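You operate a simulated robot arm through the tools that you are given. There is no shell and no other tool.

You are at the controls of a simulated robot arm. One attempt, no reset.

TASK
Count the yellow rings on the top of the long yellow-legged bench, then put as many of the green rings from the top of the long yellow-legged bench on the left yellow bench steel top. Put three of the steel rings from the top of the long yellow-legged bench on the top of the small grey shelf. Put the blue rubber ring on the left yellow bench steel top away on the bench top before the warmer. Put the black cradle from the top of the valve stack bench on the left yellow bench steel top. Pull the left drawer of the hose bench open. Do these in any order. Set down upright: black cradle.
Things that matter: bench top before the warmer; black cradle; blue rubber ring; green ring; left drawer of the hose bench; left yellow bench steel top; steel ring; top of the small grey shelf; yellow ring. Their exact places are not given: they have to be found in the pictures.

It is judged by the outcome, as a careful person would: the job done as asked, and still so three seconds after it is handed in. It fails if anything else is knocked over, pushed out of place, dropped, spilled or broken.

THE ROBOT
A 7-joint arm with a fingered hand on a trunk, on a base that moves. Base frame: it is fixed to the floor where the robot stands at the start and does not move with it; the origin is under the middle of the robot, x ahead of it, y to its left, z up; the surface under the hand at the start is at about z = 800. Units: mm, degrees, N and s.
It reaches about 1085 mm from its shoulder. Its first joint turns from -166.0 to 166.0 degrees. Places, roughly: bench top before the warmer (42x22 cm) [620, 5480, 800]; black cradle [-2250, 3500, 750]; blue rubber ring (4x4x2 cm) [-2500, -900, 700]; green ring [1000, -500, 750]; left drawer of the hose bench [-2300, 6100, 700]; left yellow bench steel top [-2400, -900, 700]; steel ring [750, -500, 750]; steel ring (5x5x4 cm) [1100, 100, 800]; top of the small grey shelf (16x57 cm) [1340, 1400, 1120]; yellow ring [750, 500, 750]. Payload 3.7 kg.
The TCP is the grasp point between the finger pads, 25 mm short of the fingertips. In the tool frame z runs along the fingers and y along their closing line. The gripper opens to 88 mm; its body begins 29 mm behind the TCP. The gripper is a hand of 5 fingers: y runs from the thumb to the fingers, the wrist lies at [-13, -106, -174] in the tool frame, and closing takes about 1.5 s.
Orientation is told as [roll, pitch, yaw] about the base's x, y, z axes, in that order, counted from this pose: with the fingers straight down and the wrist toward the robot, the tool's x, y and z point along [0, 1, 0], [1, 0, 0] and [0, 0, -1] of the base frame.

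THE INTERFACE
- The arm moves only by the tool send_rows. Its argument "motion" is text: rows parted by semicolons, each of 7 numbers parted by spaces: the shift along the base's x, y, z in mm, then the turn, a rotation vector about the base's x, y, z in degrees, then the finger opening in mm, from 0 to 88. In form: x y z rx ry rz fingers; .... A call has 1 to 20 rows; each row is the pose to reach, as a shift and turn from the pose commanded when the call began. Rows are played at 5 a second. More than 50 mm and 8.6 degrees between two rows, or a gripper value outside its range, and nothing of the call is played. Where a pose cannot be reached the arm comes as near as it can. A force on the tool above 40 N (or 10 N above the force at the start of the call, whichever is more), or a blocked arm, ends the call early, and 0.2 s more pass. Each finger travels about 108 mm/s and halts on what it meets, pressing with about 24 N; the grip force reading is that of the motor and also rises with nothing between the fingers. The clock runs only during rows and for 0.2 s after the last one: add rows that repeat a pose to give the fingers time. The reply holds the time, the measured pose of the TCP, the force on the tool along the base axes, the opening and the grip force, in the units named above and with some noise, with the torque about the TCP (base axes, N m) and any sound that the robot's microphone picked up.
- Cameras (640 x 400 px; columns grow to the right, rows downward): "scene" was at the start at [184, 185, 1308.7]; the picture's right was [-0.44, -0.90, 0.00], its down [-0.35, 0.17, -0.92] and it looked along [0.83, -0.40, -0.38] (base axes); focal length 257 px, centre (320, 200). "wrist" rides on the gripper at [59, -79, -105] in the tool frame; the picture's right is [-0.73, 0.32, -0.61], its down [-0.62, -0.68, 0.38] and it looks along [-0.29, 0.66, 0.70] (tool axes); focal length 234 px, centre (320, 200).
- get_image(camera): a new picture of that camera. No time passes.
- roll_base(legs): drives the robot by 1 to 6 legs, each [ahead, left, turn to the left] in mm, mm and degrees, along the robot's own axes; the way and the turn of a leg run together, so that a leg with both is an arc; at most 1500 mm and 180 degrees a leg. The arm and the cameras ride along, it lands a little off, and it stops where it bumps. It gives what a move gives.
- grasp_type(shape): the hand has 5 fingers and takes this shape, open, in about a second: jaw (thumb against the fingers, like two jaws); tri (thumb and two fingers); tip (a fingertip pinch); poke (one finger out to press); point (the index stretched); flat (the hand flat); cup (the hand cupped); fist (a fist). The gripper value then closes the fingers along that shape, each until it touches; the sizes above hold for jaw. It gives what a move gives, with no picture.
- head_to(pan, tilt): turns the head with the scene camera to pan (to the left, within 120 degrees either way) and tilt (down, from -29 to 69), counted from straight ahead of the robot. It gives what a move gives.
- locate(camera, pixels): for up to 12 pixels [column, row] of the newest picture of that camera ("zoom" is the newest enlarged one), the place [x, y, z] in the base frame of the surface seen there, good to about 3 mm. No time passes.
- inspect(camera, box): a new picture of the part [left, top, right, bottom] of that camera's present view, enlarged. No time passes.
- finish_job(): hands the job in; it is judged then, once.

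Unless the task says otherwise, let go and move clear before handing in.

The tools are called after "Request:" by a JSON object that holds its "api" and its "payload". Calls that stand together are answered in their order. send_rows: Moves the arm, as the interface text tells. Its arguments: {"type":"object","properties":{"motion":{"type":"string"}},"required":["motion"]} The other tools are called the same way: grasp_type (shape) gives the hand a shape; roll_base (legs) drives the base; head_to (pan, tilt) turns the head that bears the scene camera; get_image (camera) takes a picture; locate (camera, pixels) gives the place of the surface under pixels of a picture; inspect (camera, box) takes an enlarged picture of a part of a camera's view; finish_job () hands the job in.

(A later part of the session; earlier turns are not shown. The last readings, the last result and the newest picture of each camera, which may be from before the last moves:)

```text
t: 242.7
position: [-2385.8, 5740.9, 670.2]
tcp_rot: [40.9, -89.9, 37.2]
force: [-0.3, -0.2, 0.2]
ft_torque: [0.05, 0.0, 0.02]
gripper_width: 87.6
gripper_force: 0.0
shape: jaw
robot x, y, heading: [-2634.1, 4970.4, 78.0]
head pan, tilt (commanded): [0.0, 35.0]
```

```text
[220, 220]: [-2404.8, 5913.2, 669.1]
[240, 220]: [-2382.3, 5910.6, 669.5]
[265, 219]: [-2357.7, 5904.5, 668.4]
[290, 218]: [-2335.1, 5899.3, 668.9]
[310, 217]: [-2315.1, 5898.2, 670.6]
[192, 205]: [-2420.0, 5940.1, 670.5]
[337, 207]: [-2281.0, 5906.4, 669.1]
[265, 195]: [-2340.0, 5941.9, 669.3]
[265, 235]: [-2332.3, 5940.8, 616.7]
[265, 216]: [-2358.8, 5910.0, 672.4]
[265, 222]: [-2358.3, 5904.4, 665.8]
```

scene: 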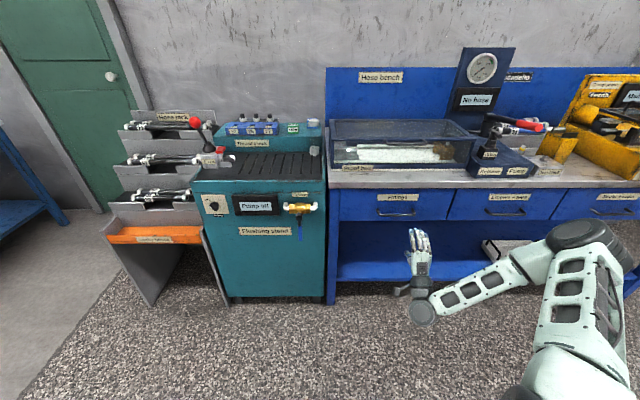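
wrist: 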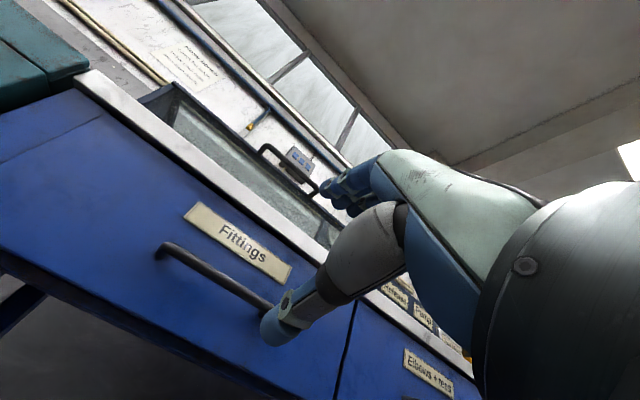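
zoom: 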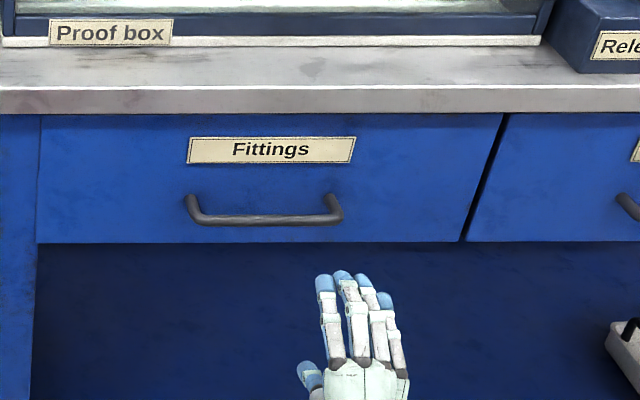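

The bar's centre is at q≈5320, z=669, with about 28 mm of room behind it. I will advance 169 mm so that the bar lies between thumb and fingers.

Request:
{"api": "send_rows", "payload": {"motion": "9 44 -1 0 0 0 88; 18 88 -1 0 0 0 88; 26 128 -1 0 0 0 88; 31 152 -1 0 0 0 88; 33.8 165.6 -1 0 0 0 88; 33.8 165.6 -1 0 0 0 88"}}

Request:
{"api": "inspect", "payload": {"camera": "scene", "box": [330, 160, 490, 260]}}

Request:
{"api": "get_image", "payload": {"camera": "wrist"}}

```text
t: 244.1
position: [-2352.1, 5907.1, 670.0]
tcp_rot: [44.6, -89.9, 33.2]
force: [0.2, 0.2, -0.5]
ft_torque: [0.03, -0.01, 0.02]
gripper_width: 87.7
gripper_force: 0.1
shape: jaw
robot x, y, heading: [-2630.9, 4968.4, 77.9]
head pan, tilt (commanded): [0.0, 35.0]
```

```text
4.00 times, centred on (410, 210) of scene
```

zoom: 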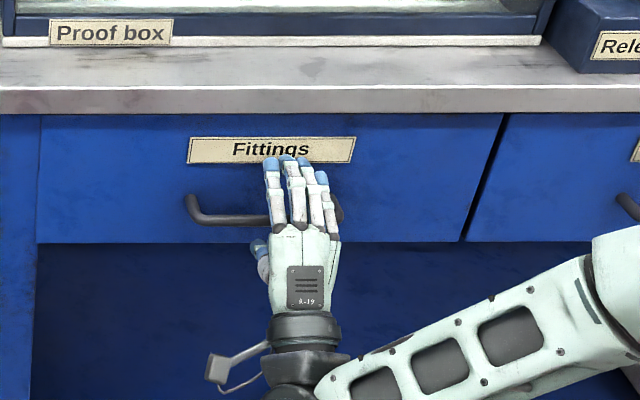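

```text
taken
```

wrist: 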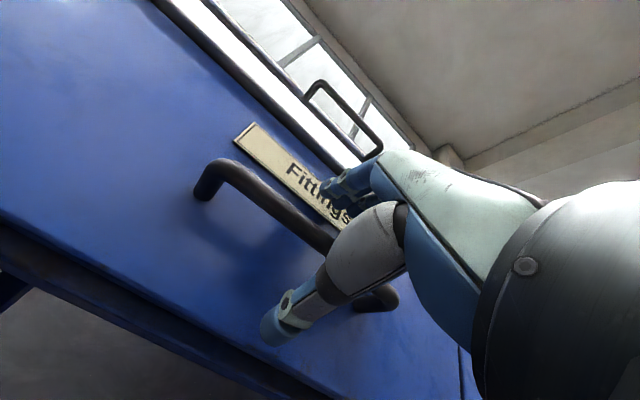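

The bar lies between thumb (290,310) and fingers. I will close on it.

Request:
{"api": "send_rows", "payload": {"motion": "0 0 0 0 0 0 70; 0 0 0 0 0 0 50; 0 0 0 0 0 0 30; 0 0 0 0 0 0 10; 0 0 0 0 0 0 0; 0 0 0 0 0 0 0; 0 0 0 0 0 0 0; 0 0 0 0 0 0 0"}}

Request:
{"api": "get_image", "payload": {"camera": "wrist"}}

```text
t: 245.9
position: [-2352.1, 5906.3, 670.8]
tcp_rot: [27.2, -89.9, 50.8]
force: [-2.0, 0.7, -9.5]
ft_torque: [-0.01, -0.04, -0.04]
gripper_width: 1.8
gripper_force: 24.2
shape: jaw
robot x, y, heading: [-2631.1, 4970.1, 78.1]
head pan, tilt (commanded): [0.0, 35.0]
```

```text
taken
```

wrist: 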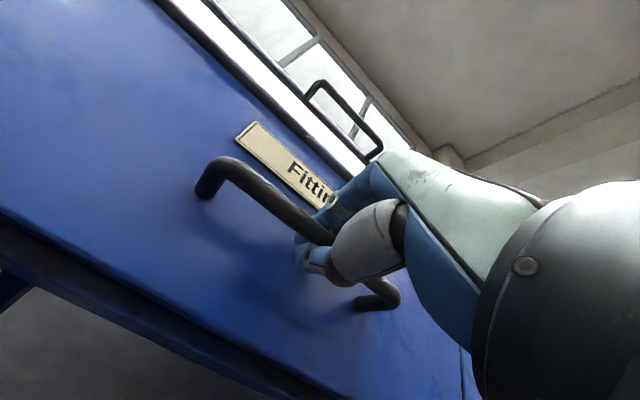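

The fingers have closed around the bar (loop closed, 1.8 mm), so the handle is hooked. I will pull straight back slowly.

Request:
{"api": "send_rows", "payload": {"motion": "-2 -10 0 0 0 0 0; -6 -29 0 0 0 0 0; -10 -49 0 0 0 0 0; -14 -69 0 0 0 0 0; -18 -88 0 0 0 0 0; -22 -108 0 0 0 0 0; -26 -127 0 0 0 0 0; -30 -147 0 0 0 0 0; -34 -167 0 0 0 0 0; -34 -167 0 0 0 0 0"}}

Request:
{"api": "get_image", "payload": {"camera": "scene"}}

```text
t: 248.1
position: [-2385.6, 5739.5, 669.6]
tcp_rot: [27.0, -89.9, 51.1]
force: [-3.8, 0.9, -11.1]
ft_torque: [-0.01, -0.01, 0.02]
gripper_width: 2.1
gripper_force: 23.7
shape: jaw
robot x, y, heading: [-2628.4, 4970.0, 78.2]
head pan, tilt (commanded): [0.0, 35.0]
```

```text
taken
```

scene: 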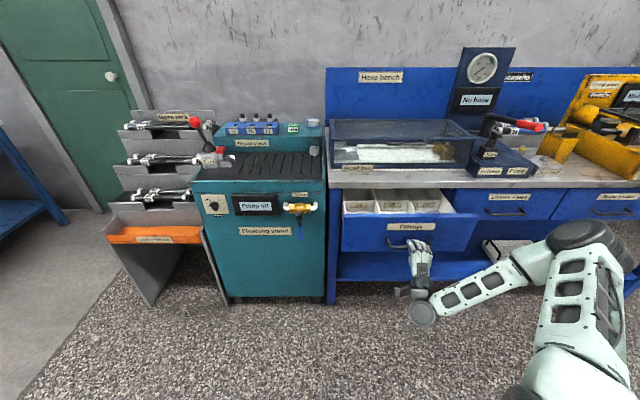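

The drawer is open about 170 mm (340–475,215). I will pull a further 100 mm, watching the force.

Request:
{"api": "send_rows", "payload": {"motion": "-3 -15 0 0 0 0 0; -6 -30 0 0 0 0 0; -9 -45 0 0 0 0 0; -12 -60 0 0 0 0 0; -15 -75 0 0 0 0 0; -18 -90 0 0 0 0 0; -20 -98 0 0 0 0 0; -20 -98 0 0 0 0 0"}}

Request:
{"api": "get_image", "payload": {"camera": "scene"}}

```text
t: 249.5
position: [-2401.3, 5656.8, 669.1]
tcp_rot: [-74.8, -89.8, 152.6]
force: [3.9, 29.1, -4.6]
ft_torque: [0.11, -0.19, 0.15]
gripper_width: 0.8
gripper_force: 24.1
shape: jaw
robot x, y, heading: [-2627.4, 4970.1, 78.0]
head pan, tilt (commanded): [0.0, 35.0]
stopped in row 6: the force on the tool passed its limit at 54 N (the readings are from after the stop); the commanded pose is now the measured one
```

```text
taken
```

scene: 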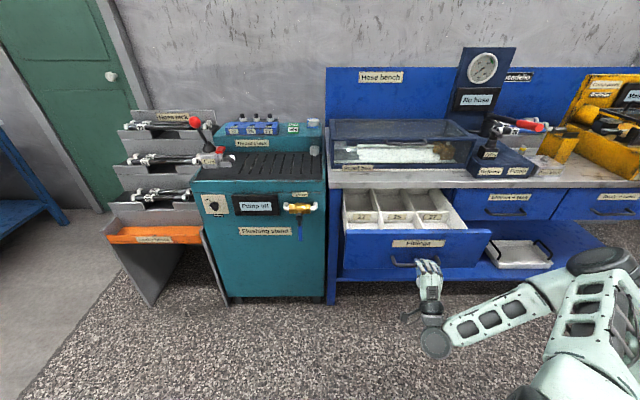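

The drawer has reached its stop, about 250 mm open. I will ease the pull, open the hand, and back it away.

Request:
{"api": "send_rows", "payload": {"motion": "1.2 5.9 0 0 0 0 0; 1.2 5.9 0 0 0 0 30; 1.2 5.9 0 0 0 0 60; 1.2 5.9 0 0 0 0 88; 1.2 5.9 0 0 0 0 88; 1.2 5.9 0 0 0 0 88; -2 -10 0 0 0 0 88; -7 -35 0 0 0 0 88; -12 -60 0 0 0 0 88; -16 -78 0 0 0 0 88; -16 -78 0 0 0 0 88"}}

Request:
{"api": "get_image", "payload": {"camera": "scene"}}

Request:
{"api": "get_image", "payload": {"camera": "wrist"}}

```text
t: 251.9
position: [-2415.2, 5581.5, 664.4]
tcp_rot: [-132.2, -89.9, -149.9]
force: [0.1, 0.0, 1.2]
ft_torque: [0.0, 0.0, -0.04]
gripper_width: 87.7
gripper_force: 0.1
shape: jaw
out of reach, approached as far as the arm can: row 10, 11
robot x, y, heading: [-2629.5, 4968.8, 78.1]
head pan, tilt (commanded): [0.0, 35.0]
```

```text
taken
```

scene: 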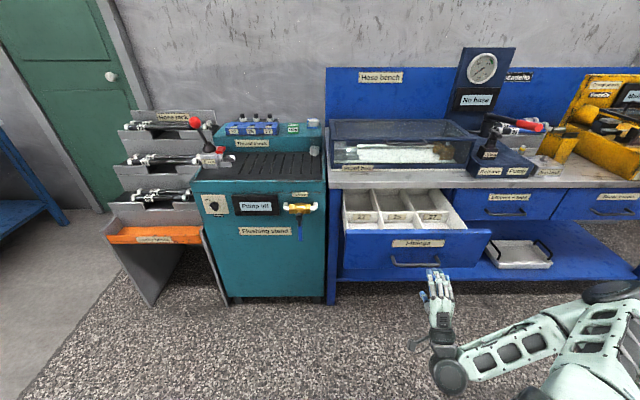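

```text
taken
```

wrist: 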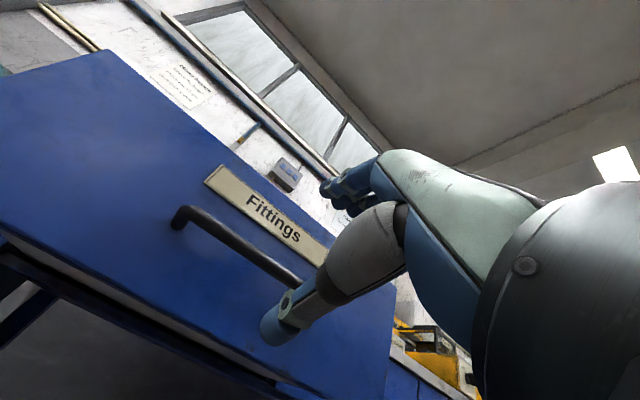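

The handle is free and the drawer stays open. I will back the base off, then raise the hand and pitch it back to pointing down.

Request:
{"api": "roll_base", "payload": {"legs": [[-250, 0, 0]]}}

Request:
{"api": "send_rows", "payload": {"motion": "6 30 20 0 0 0 88; 12 60 50 0 0 0 88; 18 90 85 0 0 0 88; 24 120 120 0 0 0 88; 28 140 160 0 0 0 88; 30 150 200 0 0 0 88; 30 150 236 0 0 0 88; 30 150 236 -7.34 1.55 0 88; 30 150 236 -14.68 3.09 0 88; 30 150 236 -22.02 4.64 0 88; 30 150 236 -29.35 6.19 0 88; 30 150 236 -36.69 7.73 0 88; 30 150 236 -44.03 9.28 0 88; 30 150 236 -51.37 10.83 0 88; 30 150 236 -58.71 12.37 0 88; 30 150 236 -66.05 13.92 0 88; 30 150 236 -73.39 15.47 0 88; 30 150 236 -80.72 17.01 0 88; 30 150 236 -88.06 18.56 0 88; 30 150 236 -88.06 18.56 0 88"}}

Request:
{"api": "head_to", "payload": {"pan": 0, "tilt": 35}}

Request:
{"api": "get_image", "payload": {"camera": "scene"}}

```text
t: 253.7
position: [-2465.3, 5338.4, 665.4]
tcp_rot: [-130.5, -89.9, -151.7]
force: [0.4, -0.5, 0.3]
ft_torque: [-0.02, 0.02, 0.0]
gripper_width: 87.5
gripper_force: 0.0
shape: jaw
robot x, y, heading: [-2682.5, 4728.8, 78.0]
head pan, tilt (commanded): [0.0, 35.0]
```

```text
t: 257.9
position: [-2436.4, 5489.5, 900.8]
tcp_rot: [-0.4, 0.0, 78.2]
force: [0.6, 0.2, -0.2]
ft_torque: [-0.01, 0.01, 0.02]
gripper_width: 87.8
gripper_force: 0.0
shape: jaw
robot x, y, heading: [-2685.7, 4723.2, 78.2]
head pan, tilt (commanded): [0.0, 35.0]
```

```text
t: 258.5
position: [-2434.9, 5486.8, 901.3]
tcp_rot: [-0.3, -0.1, 78.1]
force: [0.2, 0.6, 0.5]
ft_torque: [0.0, 0.0, 0.0]
gripper_width: 87.8
gripper_force: 0.0
shape: jaw
robot x, y, heading: [-2683.8, 4722.7, 78.1]
head pan, tilt (commanded): [0.0, 35.0]
```

```text
taken
```

scene: 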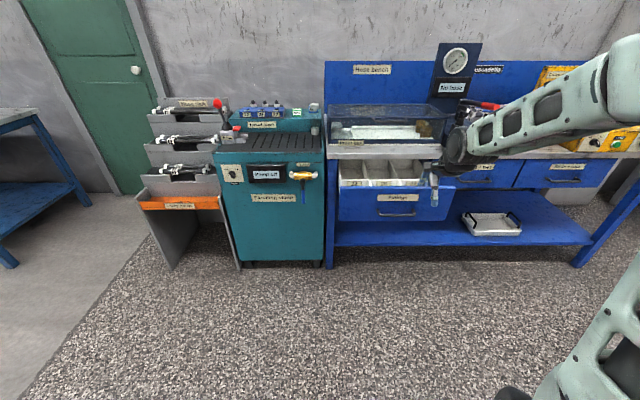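

The hand points down again and the drawer remains open. I will tuck the arm, move forward a bit, and turn around to face the valve stack bench.

Request:
{"api": "send_rows", "payload": {"motion": "-5 -24 36 0 0 0 88; -10 -48 72 0 0 0 88; -16 -73 108 0 0 0 88; -21 -98 144 0 0 0 88; -26 -122 180 0 0 0 88; -31 -147 215 0 0 0 88; -36 -171 240 0 0 0 88; -41 -196 256 0 0 0 88; -41 -196 256 0 0 0 88"}}

Request:
{"api": "roll_base", "payload": {"legs": [[200, 0, 0], [0, 0, 180]]}}

Request:
{"api": "head_to", "payload": {"pan": 0, "tilt": 30}}

Request:
{"api": "get_image", "payload": {"camera": "scene"}}

```text
t: 260.5
position: [-2477.0, 5293.3, 1156.9]
tcp_rot: [-0.3, -0.1, 78.2]
force: [-1.4, -0.2, -0.8]
ft_torque: [0.0, 0.02, 0.03]
gripper_width: 87.7
gripper_force: 0.1
shape: jaw
robot x, y, heading: [-2684.0, 4722.4, 78.1]
head pan, tilt (commanded): [0.0, 35.0]
```

```text
t: 269.5
position: [-2843.1, 4351.2, 1156.5]
tcp_rot: [-0.3, 0.0, -101.4]
force: [0.5, 0.0, 0.3]
ft_torque: [-0.03, 0.0, 0.02]
gripper_width: 88.0
gripper_force: 0.1
shape: jaw
robot x, y, heading: [-2637.7, 4919.5, -101.8]
head pan, tilt (commanded): [0.0, 35.0]
```

```text
t: 270.1
position: [-2843.2, 4351.9, 1157.3]
tcp_rot: [-0.4, -0.1, -101.4]
force: [0.4, -0.1, 0.4]
ft_torque: [-0.04, 0.01, 0.05]
gripper_width: 87.8
gripper_force: 0.1
shape: jaw
robot x, y, heading: [-2642.0, 4923.3, -101.7]
head pan, tilt (commanded): [0.0, 30.0]
```

```text
taken
```

scene: 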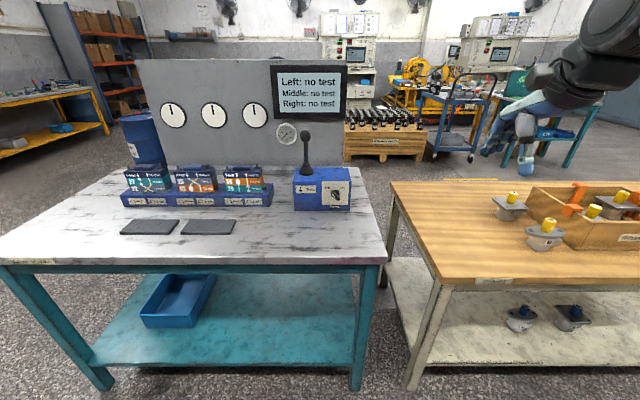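

The valve stack bench is in view, with two dark flat pieces at (150,227) and (208,227). I will enlarge to find the black cradle.

Request:
{"api": "inspect", "payload": {"camera": "scene", "box": [80, 120, 380, 308]}}

Request:
{"api": "inspect", "payload": {"camera": "scene", "box": [110, 160, 270, 260]}}

Request:
{"api": "locate", "payload": {"camera": "zoom", "pixels": [[150, 265], [390, 265], [270, 160], [120, 130], [345, 130], [500, 120], [270, 320], [60, 300]]}}

```text
2.13 times, centred on (230, 214) of scene
```

zoom: 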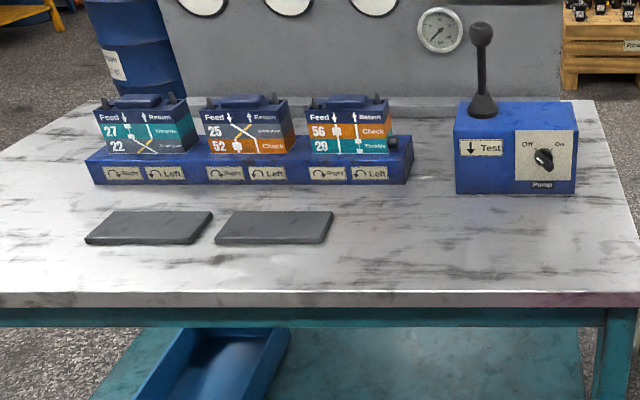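

```text
4.00 times, centred on (190, 210) of scene
```

zoom: 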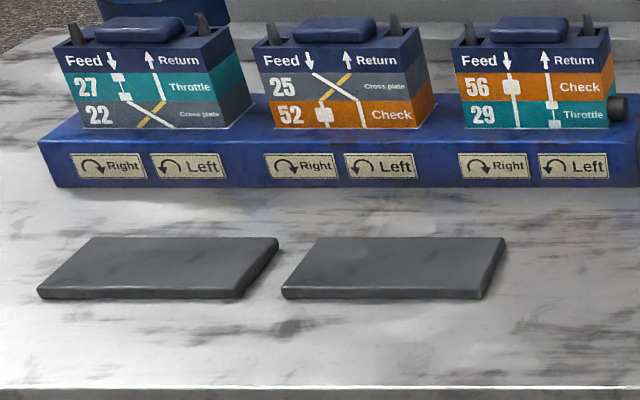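

```text
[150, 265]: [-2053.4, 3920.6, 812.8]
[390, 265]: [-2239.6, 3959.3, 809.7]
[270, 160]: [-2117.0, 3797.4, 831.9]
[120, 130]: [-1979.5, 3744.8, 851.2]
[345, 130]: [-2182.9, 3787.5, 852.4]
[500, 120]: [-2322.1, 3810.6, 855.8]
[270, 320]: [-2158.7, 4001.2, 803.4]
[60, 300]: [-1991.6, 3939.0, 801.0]
```

No obvious cradle shows besides two dark pads; it may be hidden behind the gauge panel or the rack. I will measure the panel and table extents.

Request:
{"api": "locate", "payload": {"camera": "scene", "pixels": [[200, 85], [190, 155], [325, 155], [370, 170], [382, 260], [130, 175], [75, 190], [10, 255], [375, 205], [355, 185], [130, 120], [300, 70]]}}

Request:
{"api": "inspect", "payload": {"camera": "scene", "box": [260, 140, 400, 228]}}

Request:
{"api": "inspect", "payload": {"camera": "scene", "box": [380, 160, 640, 322]}}

```text
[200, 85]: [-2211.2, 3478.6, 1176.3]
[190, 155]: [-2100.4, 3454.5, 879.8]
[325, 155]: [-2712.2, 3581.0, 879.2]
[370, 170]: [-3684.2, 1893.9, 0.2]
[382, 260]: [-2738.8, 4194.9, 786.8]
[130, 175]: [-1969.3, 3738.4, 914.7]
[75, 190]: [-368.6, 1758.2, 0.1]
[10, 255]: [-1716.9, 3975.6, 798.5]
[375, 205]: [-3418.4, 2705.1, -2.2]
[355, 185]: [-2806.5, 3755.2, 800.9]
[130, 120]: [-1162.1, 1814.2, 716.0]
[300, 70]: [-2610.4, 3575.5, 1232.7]
```

```text
4.55 times, centred on (330, 184) of scene
```

zoom: 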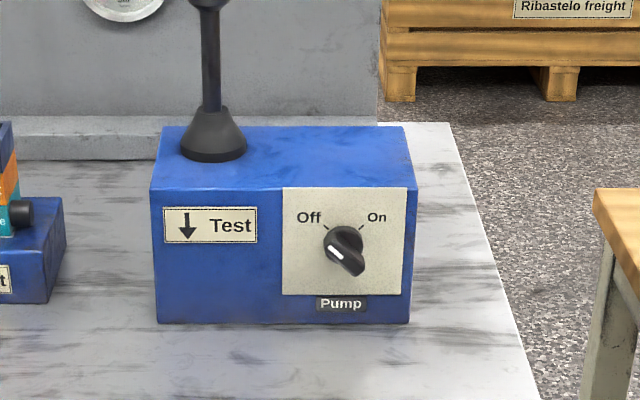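

```text
2.46 times, centred on (510, 241) of scene
```

zoom: 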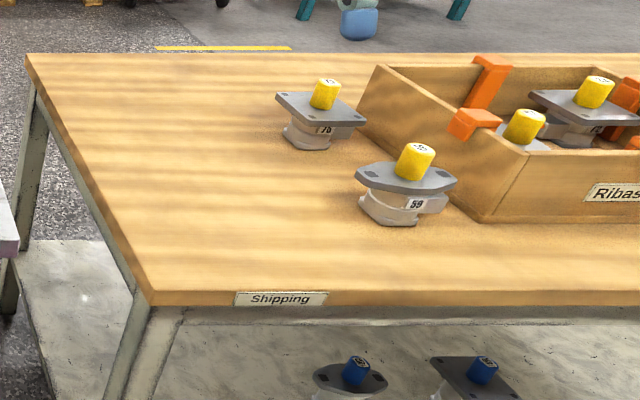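

The panel stands at the very back edge, so anything hidden must be right behind the valve rack. I will drive closer and look down steeply.

Request:
{"api": "roll_base", "payload": {"legs": [[0, 500, 0], [290, 0, 0]]}}

Request:
{"api": "head_to", "payload": {"pan": 0, "tilt": 50}}

Request:
{"api": "get_image", "payload": {"camera": "scene"}}

Request:
{"api": "get_image", "payload": {"camera": "wrist"}}

```text
t: 274.7
position: [-2412.1, 3966.6, 1157.1]
tcp_rot: [-0.3, -0.1, -101.3]
force: [-0.2, 0.0, 0.1]
ft_torque: [-0.01, -0.01, -0.01]
gripper_width: 87.5
gripper_force: 0.0
shape: jaw
robot x, y, heading: [-2214.5, 4531.4, -101.5]
head pan, tilt (commanded): [0.0, 30.0]
```

```text
t: 275.5
position: [-2414.0, 3965.5, 1155.9]
tcp_rot: [-0.3, -0.1, -101.4]
force: [0.0, 0.4, 0.5]
ft_torque: [-0.02, 0.0, 0.0]
gripper_width: 87.7
gripper_force: 0.0
shape: jaw
robot x, y, heading: [-2212.6, 4533.9, -101.6]
head pan, tilt (commanded): [0.0, 50.0]
```

```text
taken
```

scene: 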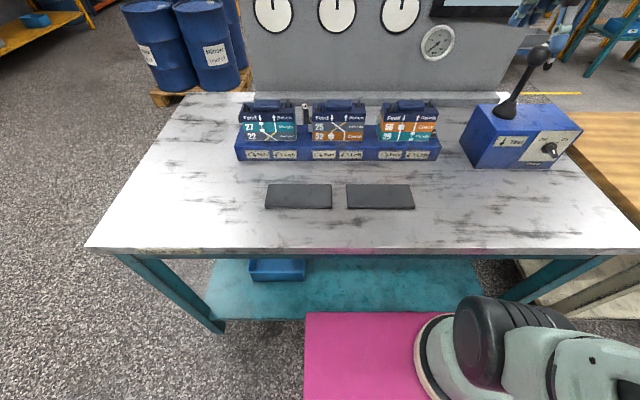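

```text
taken
```

wrist: 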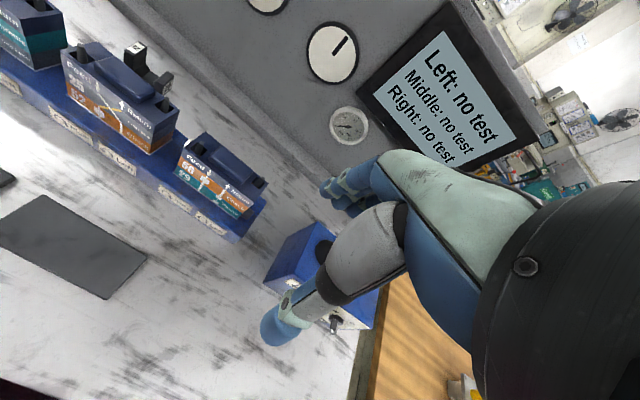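

Something black stands behind the rack between the first and second blocks: scene (305,112), wrist (145,65). I will enlarge it in both cameras.

Request:
{"api": "inspect", "payload": {"camera": "wrist", "box": [60, 0, 260, 125]}}

Request:
{"api": "locate", "payload": {"camera": "zoom", "pixels": [[240, 150], [290, 250], [330, 270], [250, 190], [245, 220], [350, 240]]}}

Request:
{"api": "inspect", "payload": {"camera": "scene", "box": [230, 85, 390, 185]}}

```text
3.20 times, centred on (160, 62) of wrist
```

zoom: 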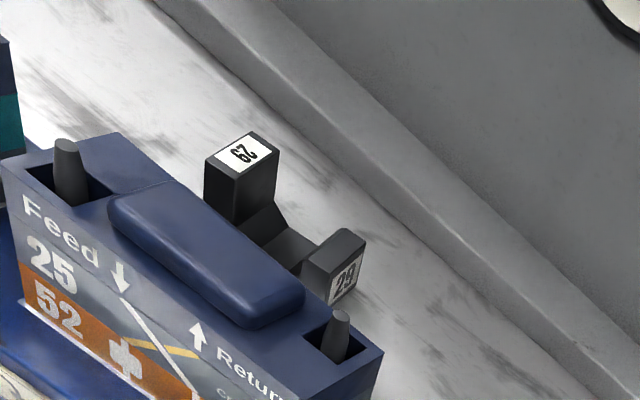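

```text
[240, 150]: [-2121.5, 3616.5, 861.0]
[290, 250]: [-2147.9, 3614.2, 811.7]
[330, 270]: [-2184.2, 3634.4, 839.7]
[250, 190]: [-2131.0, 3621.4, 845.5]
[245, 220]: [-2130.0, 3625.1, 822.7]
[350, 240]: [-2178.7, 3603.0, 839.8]
```

```text
4.00 times, centred on (310, 135) of scene
```

zoom: 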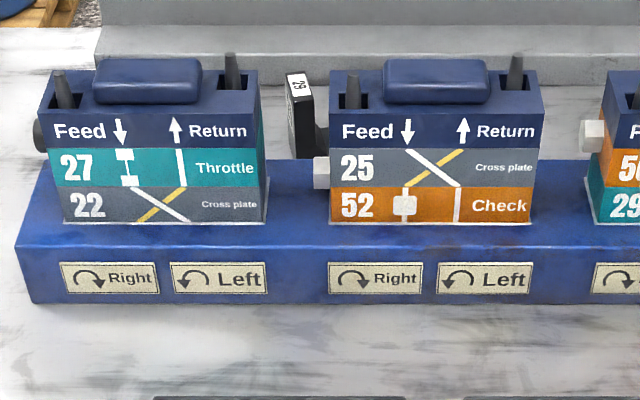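

The black cradle is a two-post piece (labels "29") standing behind the second valve block, near (-2150,3612), posts up to z≈861. I will move the hand to look down on it from above before choosing the grasp.

Request:
{"api": "locate", "payload": {"camera": "scene", "pixels": [[340, 104], [338, 100], [338, 130], [340, 96], [320, 108], [260, 104], [405, 104], [305, 107], [310, 122], [300, 95], [340, 90], [345, 82]]}}

Request:
{"api": "send_rows", "payload": {"motion": "25 -38 0 0 0 0 88; 50 -76 0 0 0 0 88; 75 -114 0 0 0 0 88; 100 -152 0 0 0 0 88; 125 -190 0 0 0 0 88; 150 -190 0 0 0 0 88; 150 -190 0 0 0 0 88"}}

Request:
{"api": "get_image", "payload": {"camera": "wrist"}}

Request:
{"api": "get_image", "payload": {"camera": "scene"}}

```text
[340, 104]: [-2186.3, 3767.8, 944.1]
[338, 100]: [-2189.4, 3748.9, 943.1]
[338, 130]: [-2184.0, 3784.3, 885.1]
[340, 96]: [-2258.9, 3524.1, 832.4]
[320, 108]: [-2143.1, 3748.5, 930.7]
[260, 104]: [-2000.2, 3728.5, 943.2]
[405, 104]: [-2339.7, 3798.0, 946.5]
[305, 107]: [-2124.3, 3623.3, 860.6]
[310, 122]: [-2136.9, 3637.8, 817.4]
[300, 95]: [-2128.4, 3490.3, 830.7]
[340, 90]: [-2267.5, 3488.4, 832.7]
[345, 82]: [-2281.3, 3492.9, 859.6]
```

```text
t: 277.1
position: [-2262.6, 3777.4, 1157.4]
tcp_rot: [-0.3, -0.1, -101.3]
force: [0.4, 0.5, 0.7]
ft_torque: [-0.01, -0.01, 0.0]
gripper_width: 87.7
gripper_force: 0.1
shape: jaw
robot x, y, heading: [-2216.1, 4537.4, -101.5]
head pan, tilt (commanded): [0.0, 50.0]
```

```text
taken
```

wrist: 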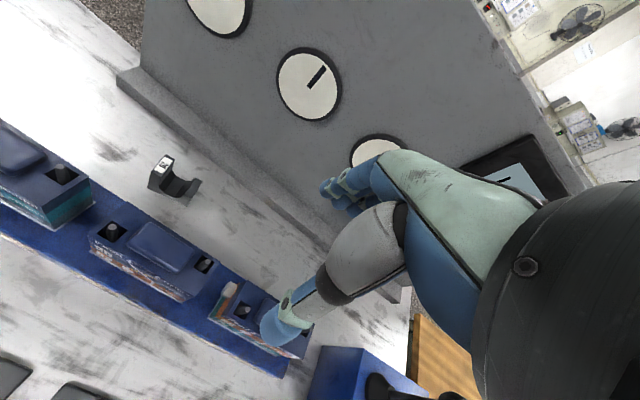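

```text
taken
```

scene: 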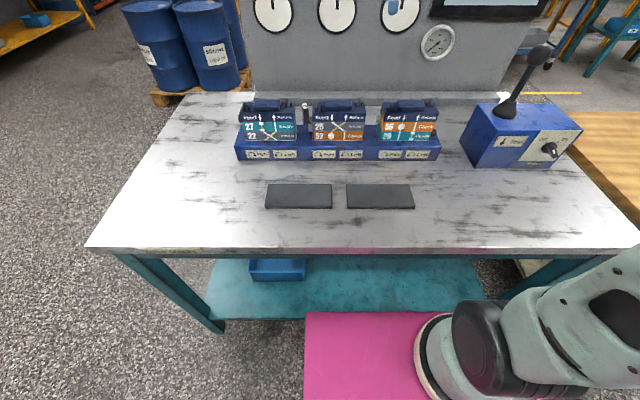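

From above, the cradle stands at wrist (172,180) with open table around it. I will enlarge and measure it.

Request:
{"api": "inspect", "payload": {"camera": "wrist", "box": [80, 120, 240, 220]}}

Request:
{"api": "locate", "payload": {"camera": "zoom", "pixels": [[350, 165], [330, 200], [300, 245], [295, 275], [375, 250], [400, 285], [440, 255], [470, 245], [450, 300], [420, 310], [345, 150], [380, 155]]}}

```text
4.00 times, centred on (160, 170) of wrist
```

zoom: 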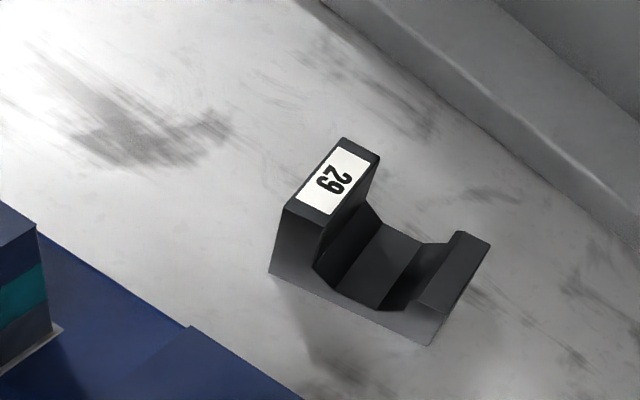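

```text
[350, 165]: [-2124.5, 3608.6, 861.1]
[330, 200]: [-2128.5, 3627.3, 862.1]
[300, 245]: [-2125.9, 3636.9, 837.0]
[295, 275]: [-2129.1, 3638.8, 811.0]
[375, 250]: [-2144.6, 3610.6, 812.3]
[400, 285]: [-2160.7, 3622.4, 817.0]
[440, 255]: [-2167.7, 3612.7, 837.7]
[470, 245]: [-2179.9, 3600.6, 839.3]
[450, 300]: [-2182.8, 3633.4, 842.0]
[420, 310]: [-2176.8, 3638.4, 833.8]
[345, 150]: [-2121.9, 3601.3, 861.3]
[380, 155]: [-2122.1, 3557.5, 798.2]
```

The cradle's two posts span about x -2115..-2190 and y 3597..3638, with a V between them. I will measure the hand's own outline and the block's rear edge to judge clearance.

Request:
{"api": "get_image", "payload": {"camera": "wrist"}}

Request:
{"api": "locate", "payload": {"camera": "wrist", "pixels": [[275, 330], [300, 305], [335, 280], [350, 235], [385, 225], [400, 290], [460, 270], [440, 190], [490, 330], [345, 190]]}}

Request:
{"api": "locate", "payload": {"camera": "wrist", "pixels": [[155, 225], [195, 258], [120, 215], [210, 275], [100, 215], [240, 290], [85, 190], [200, 150], [140, 75], [260, 215]]}}

```text
taken
```

wrist: 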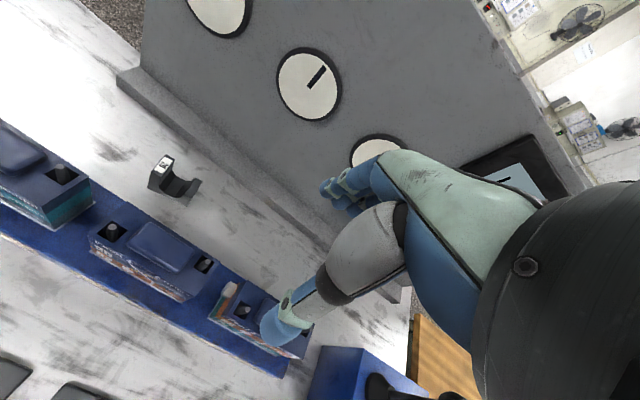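

```text
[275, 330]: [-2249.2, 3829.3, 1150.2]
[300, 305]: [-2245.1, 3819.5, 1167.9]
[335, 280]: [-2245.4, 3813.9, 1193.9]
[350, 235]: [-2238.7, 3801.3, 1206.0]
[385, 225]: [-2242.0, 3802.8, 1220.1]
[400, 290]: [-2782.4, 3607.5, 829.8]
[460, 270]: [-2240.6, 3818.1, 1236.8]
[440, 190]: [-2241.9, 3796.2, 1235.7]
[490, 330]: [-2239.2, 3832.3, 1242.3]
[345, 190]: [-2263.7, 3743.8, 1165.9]
```

```text
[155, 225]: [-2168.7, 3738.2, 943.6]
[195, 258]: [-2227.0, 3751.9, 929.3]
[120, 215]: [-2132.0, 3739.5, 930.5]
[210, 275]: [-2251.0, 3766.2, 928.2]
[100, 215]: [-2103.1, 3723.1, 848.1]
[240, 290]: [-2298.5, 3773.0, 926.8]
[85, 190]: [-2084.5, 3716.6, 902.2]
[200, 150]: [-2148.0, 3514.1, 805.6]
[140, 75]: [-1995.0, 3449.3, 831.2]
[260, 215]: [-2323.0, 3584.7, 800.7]
```

The thumb faces the index finger with the other fingers lying to its right, and the blocks' rear faces are 113 mm in front of the cradle. I will get the cradle's corners more exactly.

Request:
{"api": "inspect", "payload": {"camera": "wrist", "box": [132, 140, 212, 190]}}

Request:
{"api": "inspect", "payload": {"camera": "wrist", "box": [132, 150, 212, 210]}}

```text
8.00 times, centred on (172, 165) of wrist
```

zoom: 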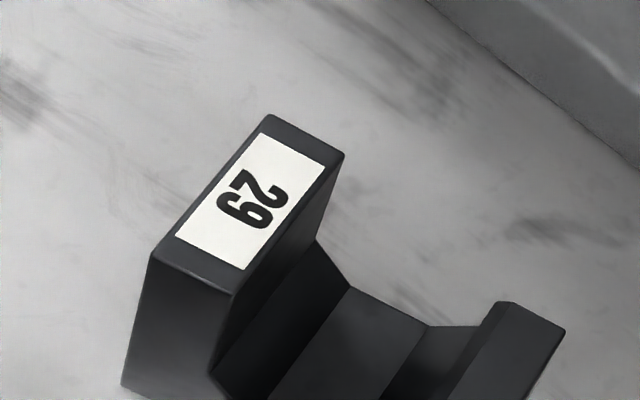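

```text
6.67 times, centred on (172, 180) of wrist
```

zoom: 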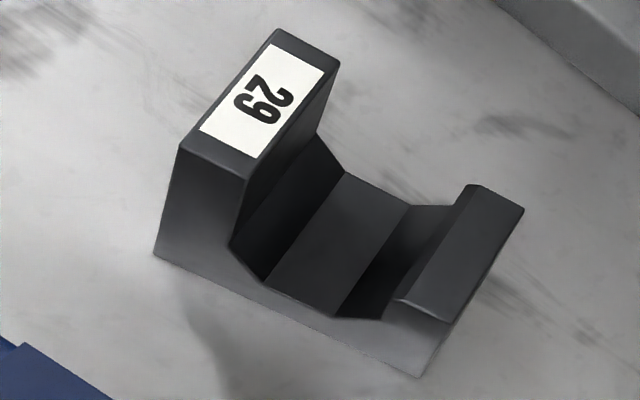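

The cradle's shape is clear now. I will locate all its corners.

Request:
{"api": "locate", "payload": {"camera": "zoom", "pixels": [[278, 35], [336, 63], [245, 173], [185, 148], [474, 190], [517, 208], [450, 315], [403, 299], [159, 252], [418, 371], [335, 250], [250, 240]]}}

```text
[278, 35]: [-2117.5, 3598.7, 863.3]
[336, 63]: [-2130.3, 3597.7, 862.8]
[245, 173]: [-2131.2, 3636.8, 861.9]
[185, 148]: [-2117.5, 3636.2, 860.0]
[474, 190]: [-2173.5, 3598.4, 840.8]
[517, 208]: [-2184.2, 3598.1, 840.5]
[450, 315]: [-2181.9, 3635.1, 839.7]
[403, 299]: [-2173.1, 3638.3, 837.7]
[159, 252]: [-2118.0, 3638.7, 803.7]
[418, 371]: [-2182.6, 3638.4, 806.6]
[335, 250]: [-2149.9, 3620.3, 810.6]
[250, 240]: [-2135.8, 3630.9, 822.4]
```

The cradle measures about 68 mm along x and 42 mm along y, square to the base axes. I will grip it across its length with the hand turned to yaw 180, so I first shift the base a little left and nearer, then turn the hand above it.

Request:
{"api": "roll_base", "payload": {"legs": [[40, 100, 0]]}}

```text
t: 278.3
position: [-2173.3, 3717.5, 1157.7]
tcp_rot: [-0.3, -0.2, -101.3]
force: [-0.4, -0.4, 0.2]
ft_torque: [-0.01, 0.02, 0.01]
gripper_width: 87.8
gripper_force: 0.0
shape: jaw
robot x, y, heading: [-2122.8, 4475.8, -101.7]
head pan, tilt (commanded): [0.0, 50.0]
```

Next I will move the hand above the cradle while turning it clockwise by 78.7°.

Request:
{"api": "send_rows", "payload": {"motion": "2.3 -10 -10 0 0 -7.87 88; 4.6 -20 -20 0 0 -15.74 88; 6.8 -30 -30 0 0 -23.6 88; 9.1 -40 -40 0 0 -31.5 88; 11.4 -50 -50 0 0 -39.35 88; 13.7 -60 -60 0 0 -47.2 88; 16 -70 -70 0 0 -55.1 88; 18.2 -80 -80 0 0 -63 88; 20.5 -90 -90 0 0 -70.8 88; 22.8 -99.5 -107 0 0 -78.7 88; 22.8 -99.5 -107 0 0 -78.7 88"}}

Request:
{"api": "get_image", "payload": {"camera": "wrist"}}

Request:
{"api": "get_image", "payload": {"camera": "scene"}}

```text
t: 280.7
position: [-2150.5, 3617.3, 1051.0]
tcp_rot: [-0.3, -0.1, 179.9]
force: [0.2, -0.3, -0.2]
ft_torque: [-0.04, -0.01, -0.01]
gripper_width: 87.8
gripper_force: 0.1
shape: jaw
robot x, y, heading: [-2123.3, 4479.0, -101.3]
head pan, tilt (commanded): [0.0, 50.0]
```

```text
taken
```

wrist: 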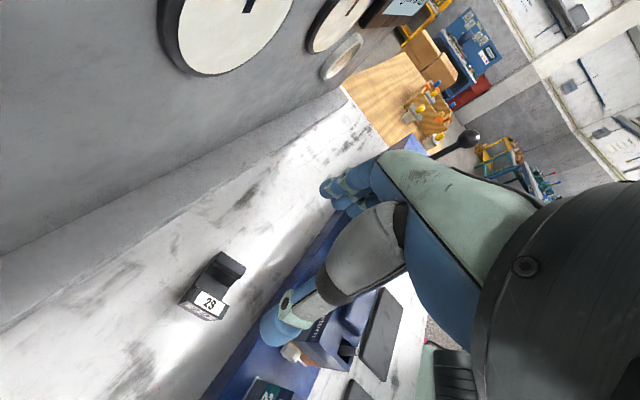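

```text
taken
```

scene: 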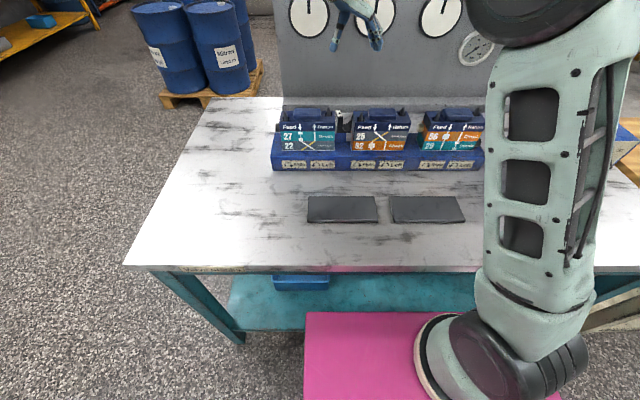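

The hand is at yaw 180, and the cradle appears at wrist (212,285), exactly on the tool axis. I will lower to z=900 and look again.

Request:
{"api": "send_rows", "payload": {"motion": "0 0 -40 0 0 0 88; 0 0 -80 0 0 0 88; 0 0 -120 0 0 0 88; 0 0 -150 0 0 0 88; 0 0 -150 0 0 0 88"}}

Request:
{"api": "get_image", "payload": {"camera": "wrist"}}

Request:
{"api": "inspect", "payload": {"camera": "scene", "box": [260, 30, 500, 180]}}

```text
t: 281.9
position: [-2151.1, 3619.0, 899.5]
tcp_rot: [-0.3, -0.1, 180.1]
force: [0.8, 0.3, -0.7]
ft_torque: [0.0, 0.02, 0.02]
gripper_width: 87.8
gripper_force: 0.1
shape: jaw
robot x, y, heading: [-2121.4, 4474.7, -101.7]
head pan, tilt (commanded): [0.0, 50.0]
```

```text
taken
```

wrist: 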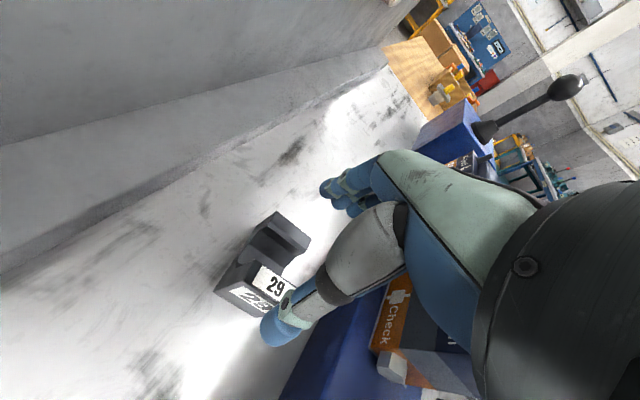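

```text
2.67 times, centred on (380, 105) of scene
```

zoom: 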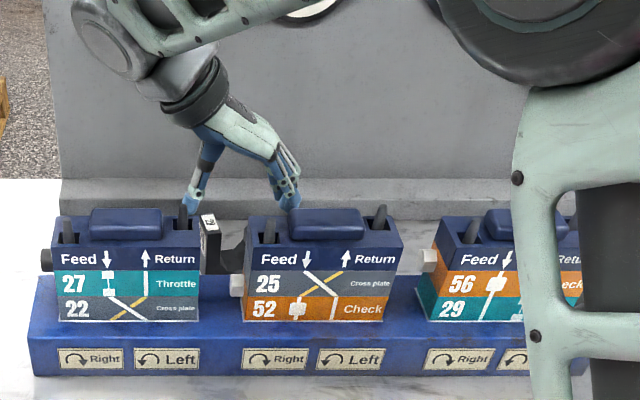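

The hand is behind the blocks, with the cradle between thumb and fingers. I will check the height of the wrist joint over the blocks before going lower.

Request:
{"api": "locate", "payload": {"camera": "zoom", "pixels": [[110, 45], [195, 110], [150, 70], [195, 195], [285, 190], [210, 100], [240, 140], [130, 10]]}}

Request:
{"api": "locate", "payload": {"camera": "wrist", "pixels": [[272, 325], [285, 310], [268, 275], [245, 290], [290, 235], [330, 190], [352, 205]]}}

```text
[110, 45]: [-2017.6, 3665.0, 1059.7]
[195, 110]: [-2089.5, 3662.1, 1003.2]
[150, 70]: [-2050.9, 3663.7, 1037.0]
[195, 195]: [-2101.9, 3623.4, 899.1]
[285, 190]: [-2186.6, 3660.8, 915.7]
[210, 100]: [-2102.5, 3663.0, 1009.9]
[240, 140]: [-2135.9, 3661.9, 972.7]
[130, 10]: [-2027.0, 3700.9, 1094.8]
```

```text
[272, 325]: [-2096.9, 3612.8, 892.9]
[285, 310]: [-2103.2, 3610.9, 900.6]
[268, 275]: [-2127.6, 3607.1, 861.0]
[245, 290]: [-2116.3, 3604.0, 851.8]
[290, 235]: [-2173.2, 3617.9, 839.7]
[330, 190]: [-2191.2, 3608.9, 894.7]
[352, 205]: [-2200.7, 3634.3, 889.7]
```

All clearances hold: thumb at x≈-2100 outside the tall post (-2117), fingers at -2194 outside the short one (-2184). I will descend to z≈828 and close.

Request:
{"api": "send_rows", "payload": {"motion": "0 0 -20 0 0 0 88; 0 0 -40 0 0 0 88; 0 0 -58 0 0 0 88; 0 0 -68 0 0 0 88; 0 0 -71 0 0 0 88; 0 0 -71 0 0 0 88"}}

Request:
{"api": "get_image", "payload": {"camera": "wrist"}}

Request:
{"api": "inspect", "payload": {"camera": "scene", "box": [260, 30, 500, 180]}}

```text
t: 283.0
position: [-2149.9, 3616.3, 838.2]
tcp_rot: [0.4, 0.1, -179.9]
force: [6.9, 3.0, 17.8]
ft_torque: [-0.1, -0.44, 0.14]
gripper_width: 87.9
gripper_force: 0.1
shape: jaw
robot x, y, heading: [-2124.0, 4474.8, -101.5]
head pan, tilt (commanded): [0.0, 50.0]
stopped in row 5: the force on the tool passed its limit at 45 N (the readings are from after the stop); the commanded pose is now the measured one
```

```text
taken
```

wrist: 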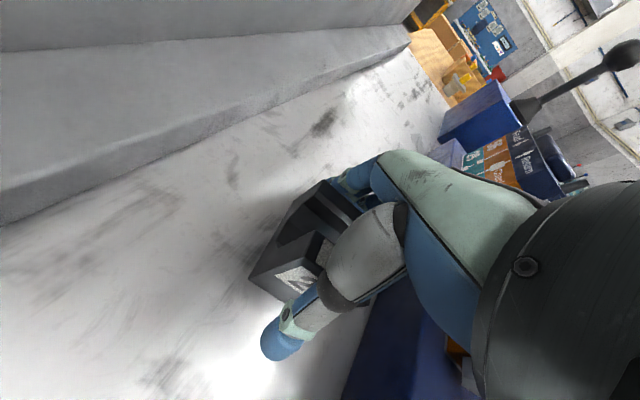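

```text
2.67 times, centred on (380, 105) of scene
```

zoom: 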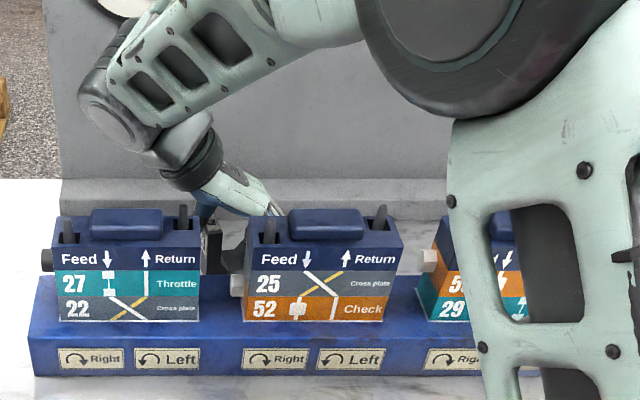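

The descent stopped at z=838: the palm touched the tall post's top (862), as the hand body begins 29 mm above the TCP. I will rise 4 mm and close there.

Request:
{"api": "send_rows", "payload": {"motion": "0 0 2 0 0 0 88; -0.5 1.5 4 0 0 0 88; -0.5 1.5 4 0 0 0 88"}}

Request:
{"api": "inspect", "payload": {"camera": "wrist", "box": [220, 150, 440, 380]}}

```text
t: 283.8
position: [-2150.6, 3617.2, 839.5]
tcp_rot: [0.1, 0.0, -180.0]
force: [4.0, -0.2, 3.8]
ft_torque: [0.01, -0.05, 0.01]
gripper_width: 88.0
gripper_force: 0.1
shape: jaw
robot x, y, heading: [-2121.0, 4475.9, -101.6]
head pan, tilt (commanded): [0.0, 50.0]
```

```text
1.74 times, centred on (330, 265) of wrist
```

zoom: 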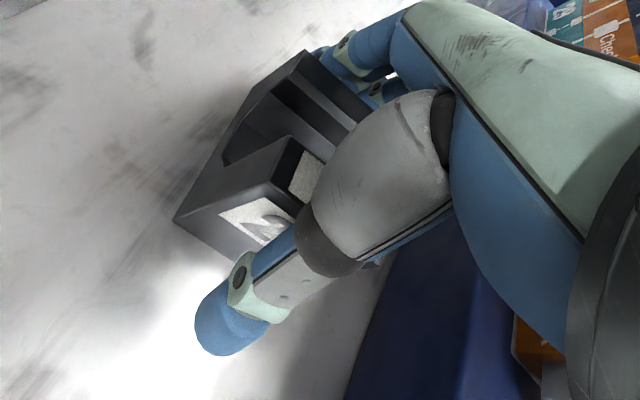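

A small force remains, with the thumb's base near the tall post. I will rise 5 mm more, then close gently to see the contact width.

Request:
{"api": "send_rows", "payload": {"motion": "0 0 3 0 0 0 88; 0 0 5 0 0 0 88; 0 0 5 0 0 0 80; 0 0 5 0 0 0 72; 0 0 5 0 0 0 65; 0 0 5 0 0 0 60; 0 0 5 0 0 0 55; 0 0 5 0 0 0 55; 0 0 5 0 0 0 55; 0 0 5 0 0 0 55"}}

Request:
{"api": "inspect", "payload": {"camera": "wrist", "box": [220, 150, 440, 380]}}

Request:
{"api": "inspect", "payload": {"camera": "scene", "box": [290, 70, 410, 145]}}

```text
t: 286.0
position: [-2150.0, 3617.6, 844.3]
tcp_rot: [0.2, 0.0, -180.1]
force: [-1.7, -0.6, 0.2]
ft_torque: [0.04, 0.13, 0.04]
gripper_width: 68.7
gripper_force: 23.7
shape: jaw
robot x, y, heading: [-2125.3, 4476.3, -101.3]
head pan, tilt (commanded): [0.0, 50.0]
```

```text
1.74 times, centred on (330, 265) of wrist
```

zoom: 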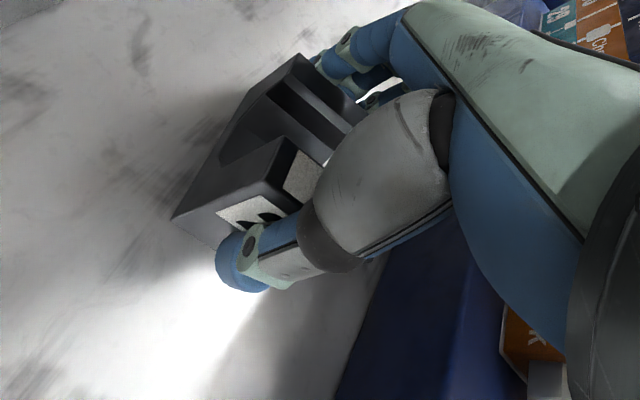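

```text
5.33 times, centred on (350, 108) of scene
```

zoom: 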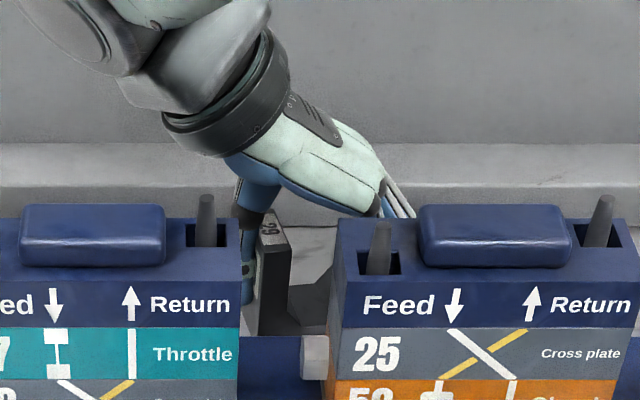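

The hand holds the cradle at 68.7 mm with 23.7 N. I will lift a little and check that it comes along upright.

Request:
{"api": "send_rows", "payload": {"motion": "0 0 8 0 0 0 50; 0 0 20 0 0 0 50; 0 0 40 0 0 0 50; 0 0 40 0 0 0 50"}}

Request:
{"api": "inspect", "payload": {"camera": "wrist", "box": [220, 150, 440, 380]}}

Request:
{"api": "inspect", "payload": {"camera": "scene", "box": [290, 70, 410, 145]}}

```text
t: 287.0
position: [-2150.8, 3616.4, 884.6]
tcp_rot: [0.2, 0.0, -179.9]
force: [0.1, 0.0, -6.0]
ft_torque: [0.02, 0.01, -0.03]
gripper_width: 68.5
gripper_force: 24.3
shape: jaw
robot x, y, heading: [-2122.6, 4475.8, -101.4]
head pan, tilt (commanded): [0.0, 50.0]
```

```text
1.74 times, centred on (330, 265) of wrist
```

zoom: 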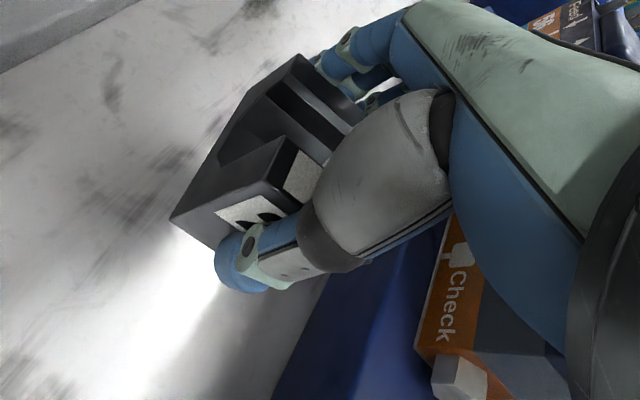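

```text
5.33 times, centred on (350, 108) of scene
```

zoom: 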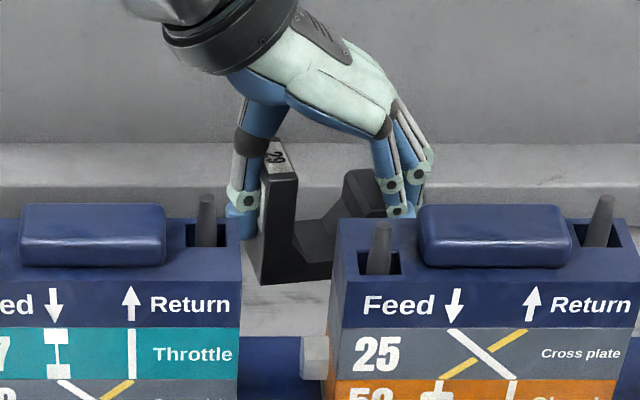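

The cradle is held upright and weighs about 6 N; its bottom is 44 mm below the TCP. I will raise it well above the blocks, then draw it in while turning the hand back.

Request:
{"api": "send_rows", "payload": {"motion": "0 0 40 0 0 0 50; 0 0 85 0 0 0 50; 0 0 130 0 0 0 50; 0 0 175 0 0 0 50; 0 0 220 0 0 0 50; 0 0 265 0 0 0 50; -18 32 270 0 0 7.87 50; -36 65 270 0 0 15.74 50; -54 98 270 0 0 23.6 50; -73 130 270 0 0 31.5 50; -91 163 270 0 0 39.35 50; -109 196 270 0 0 47.2 50; -127 228 270 0 0 55.1 50; -146 261 270 0 0 63 50; -164 293 270 0 0 70.8 50; -182 326 270 0 0 78.7 50; -182 326 270 0 0 78.7 50"}}

Request:
{"api": "get_image", "payload": {"camera": "scene"}}

Request:
{"api": "get_image", "payload": {"camera": "wrist"}}

```text
t: 290.6
position: [-2333.8, 3943.9, 1154.9]
tcp_rot: [0.2, 0.1, -101.1]
force: [0.3, -0.1, -6.1]
ft_torque: [-0.03, 0.01, 0.01]
gripper_width: 68.3
gripper_force: 23.6
shape: jaw
robot x, y, heading: [-2121.2, 4476.3, -101.3]
head pan, tilt (commanded): [0.0, 50.0]
```

```text
taken
```

scene: 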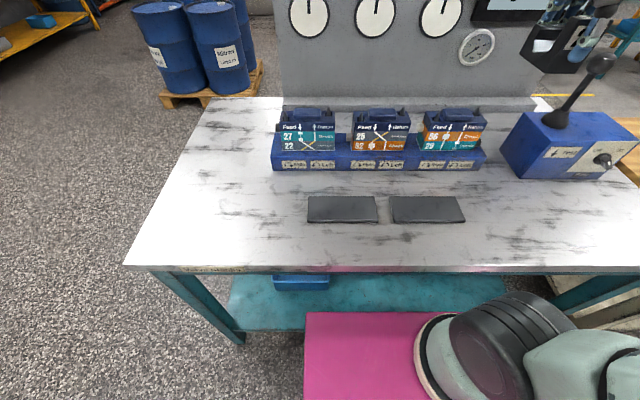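

```text
taken
```

wrist: 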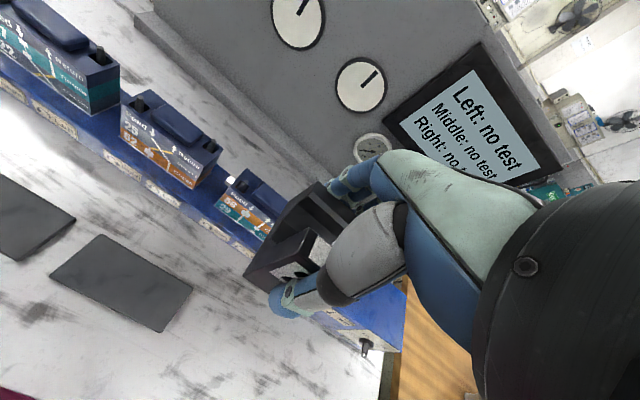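

The cradle is secure at 68.3 mm. I will drive back around the valve bench and the east side of the drums toward the left yellow bench.

Request:
{"api": "roll_base", "payload": {"legs": [[-150, 0, 0], [0, 1114, 0], [680, 423, 0], [1264, 561, 0]]}}

Request:
{"api": "head_to", "payload": {"pan": 0, "tilt": 20}}

Request:
{"api": "get_image", "payload": {"camera": "scene"}}

Request:
{"api": "get_image", "payload": {"camera": "wrist"}}

```text
t: 307.6
position: [-616.4, 1772.2, 1153.8]
tcp_rot: [0.1, 0.0, -100.4]
force: [-0.1, -0.4, -6.9]
ft_torque: [-0.02, 0.02, -0.02]
gripper_width: 68.3
gripper_force: 23.1
shape: jaw
robot x, y, heading: [-416.2, 2308.8, -100.7]
head pan, tilt (commanded): [0.0, 50.0]
```

```text
t: 308.6
position: [-617.0, 1772.7, 1154.5]
tcp_rot: [0.2, 0.0, -100.4]
force: [0.7, -0.1, -5.8]
ft_torque: [0.03, -0.02, 0.02]
gripper_width: 68.3
gripper_force: 23.9
shape: jaw
robot x, y, heading: [-413.3, 2306.8, -100.3]
head pan, tilt (commanded): [0.0, 20.0]
```

```text
taken
```

scene: 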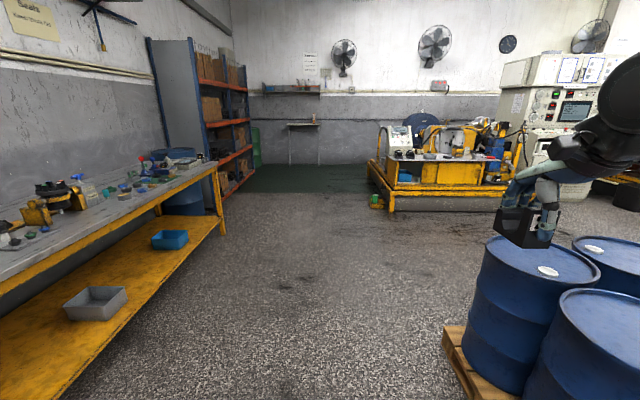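

```text
taken
```

wrist: 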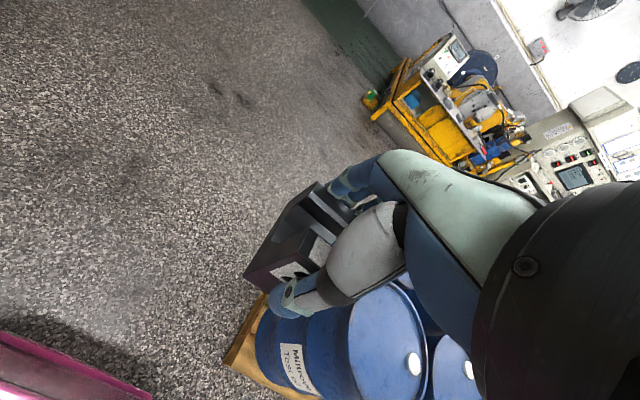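

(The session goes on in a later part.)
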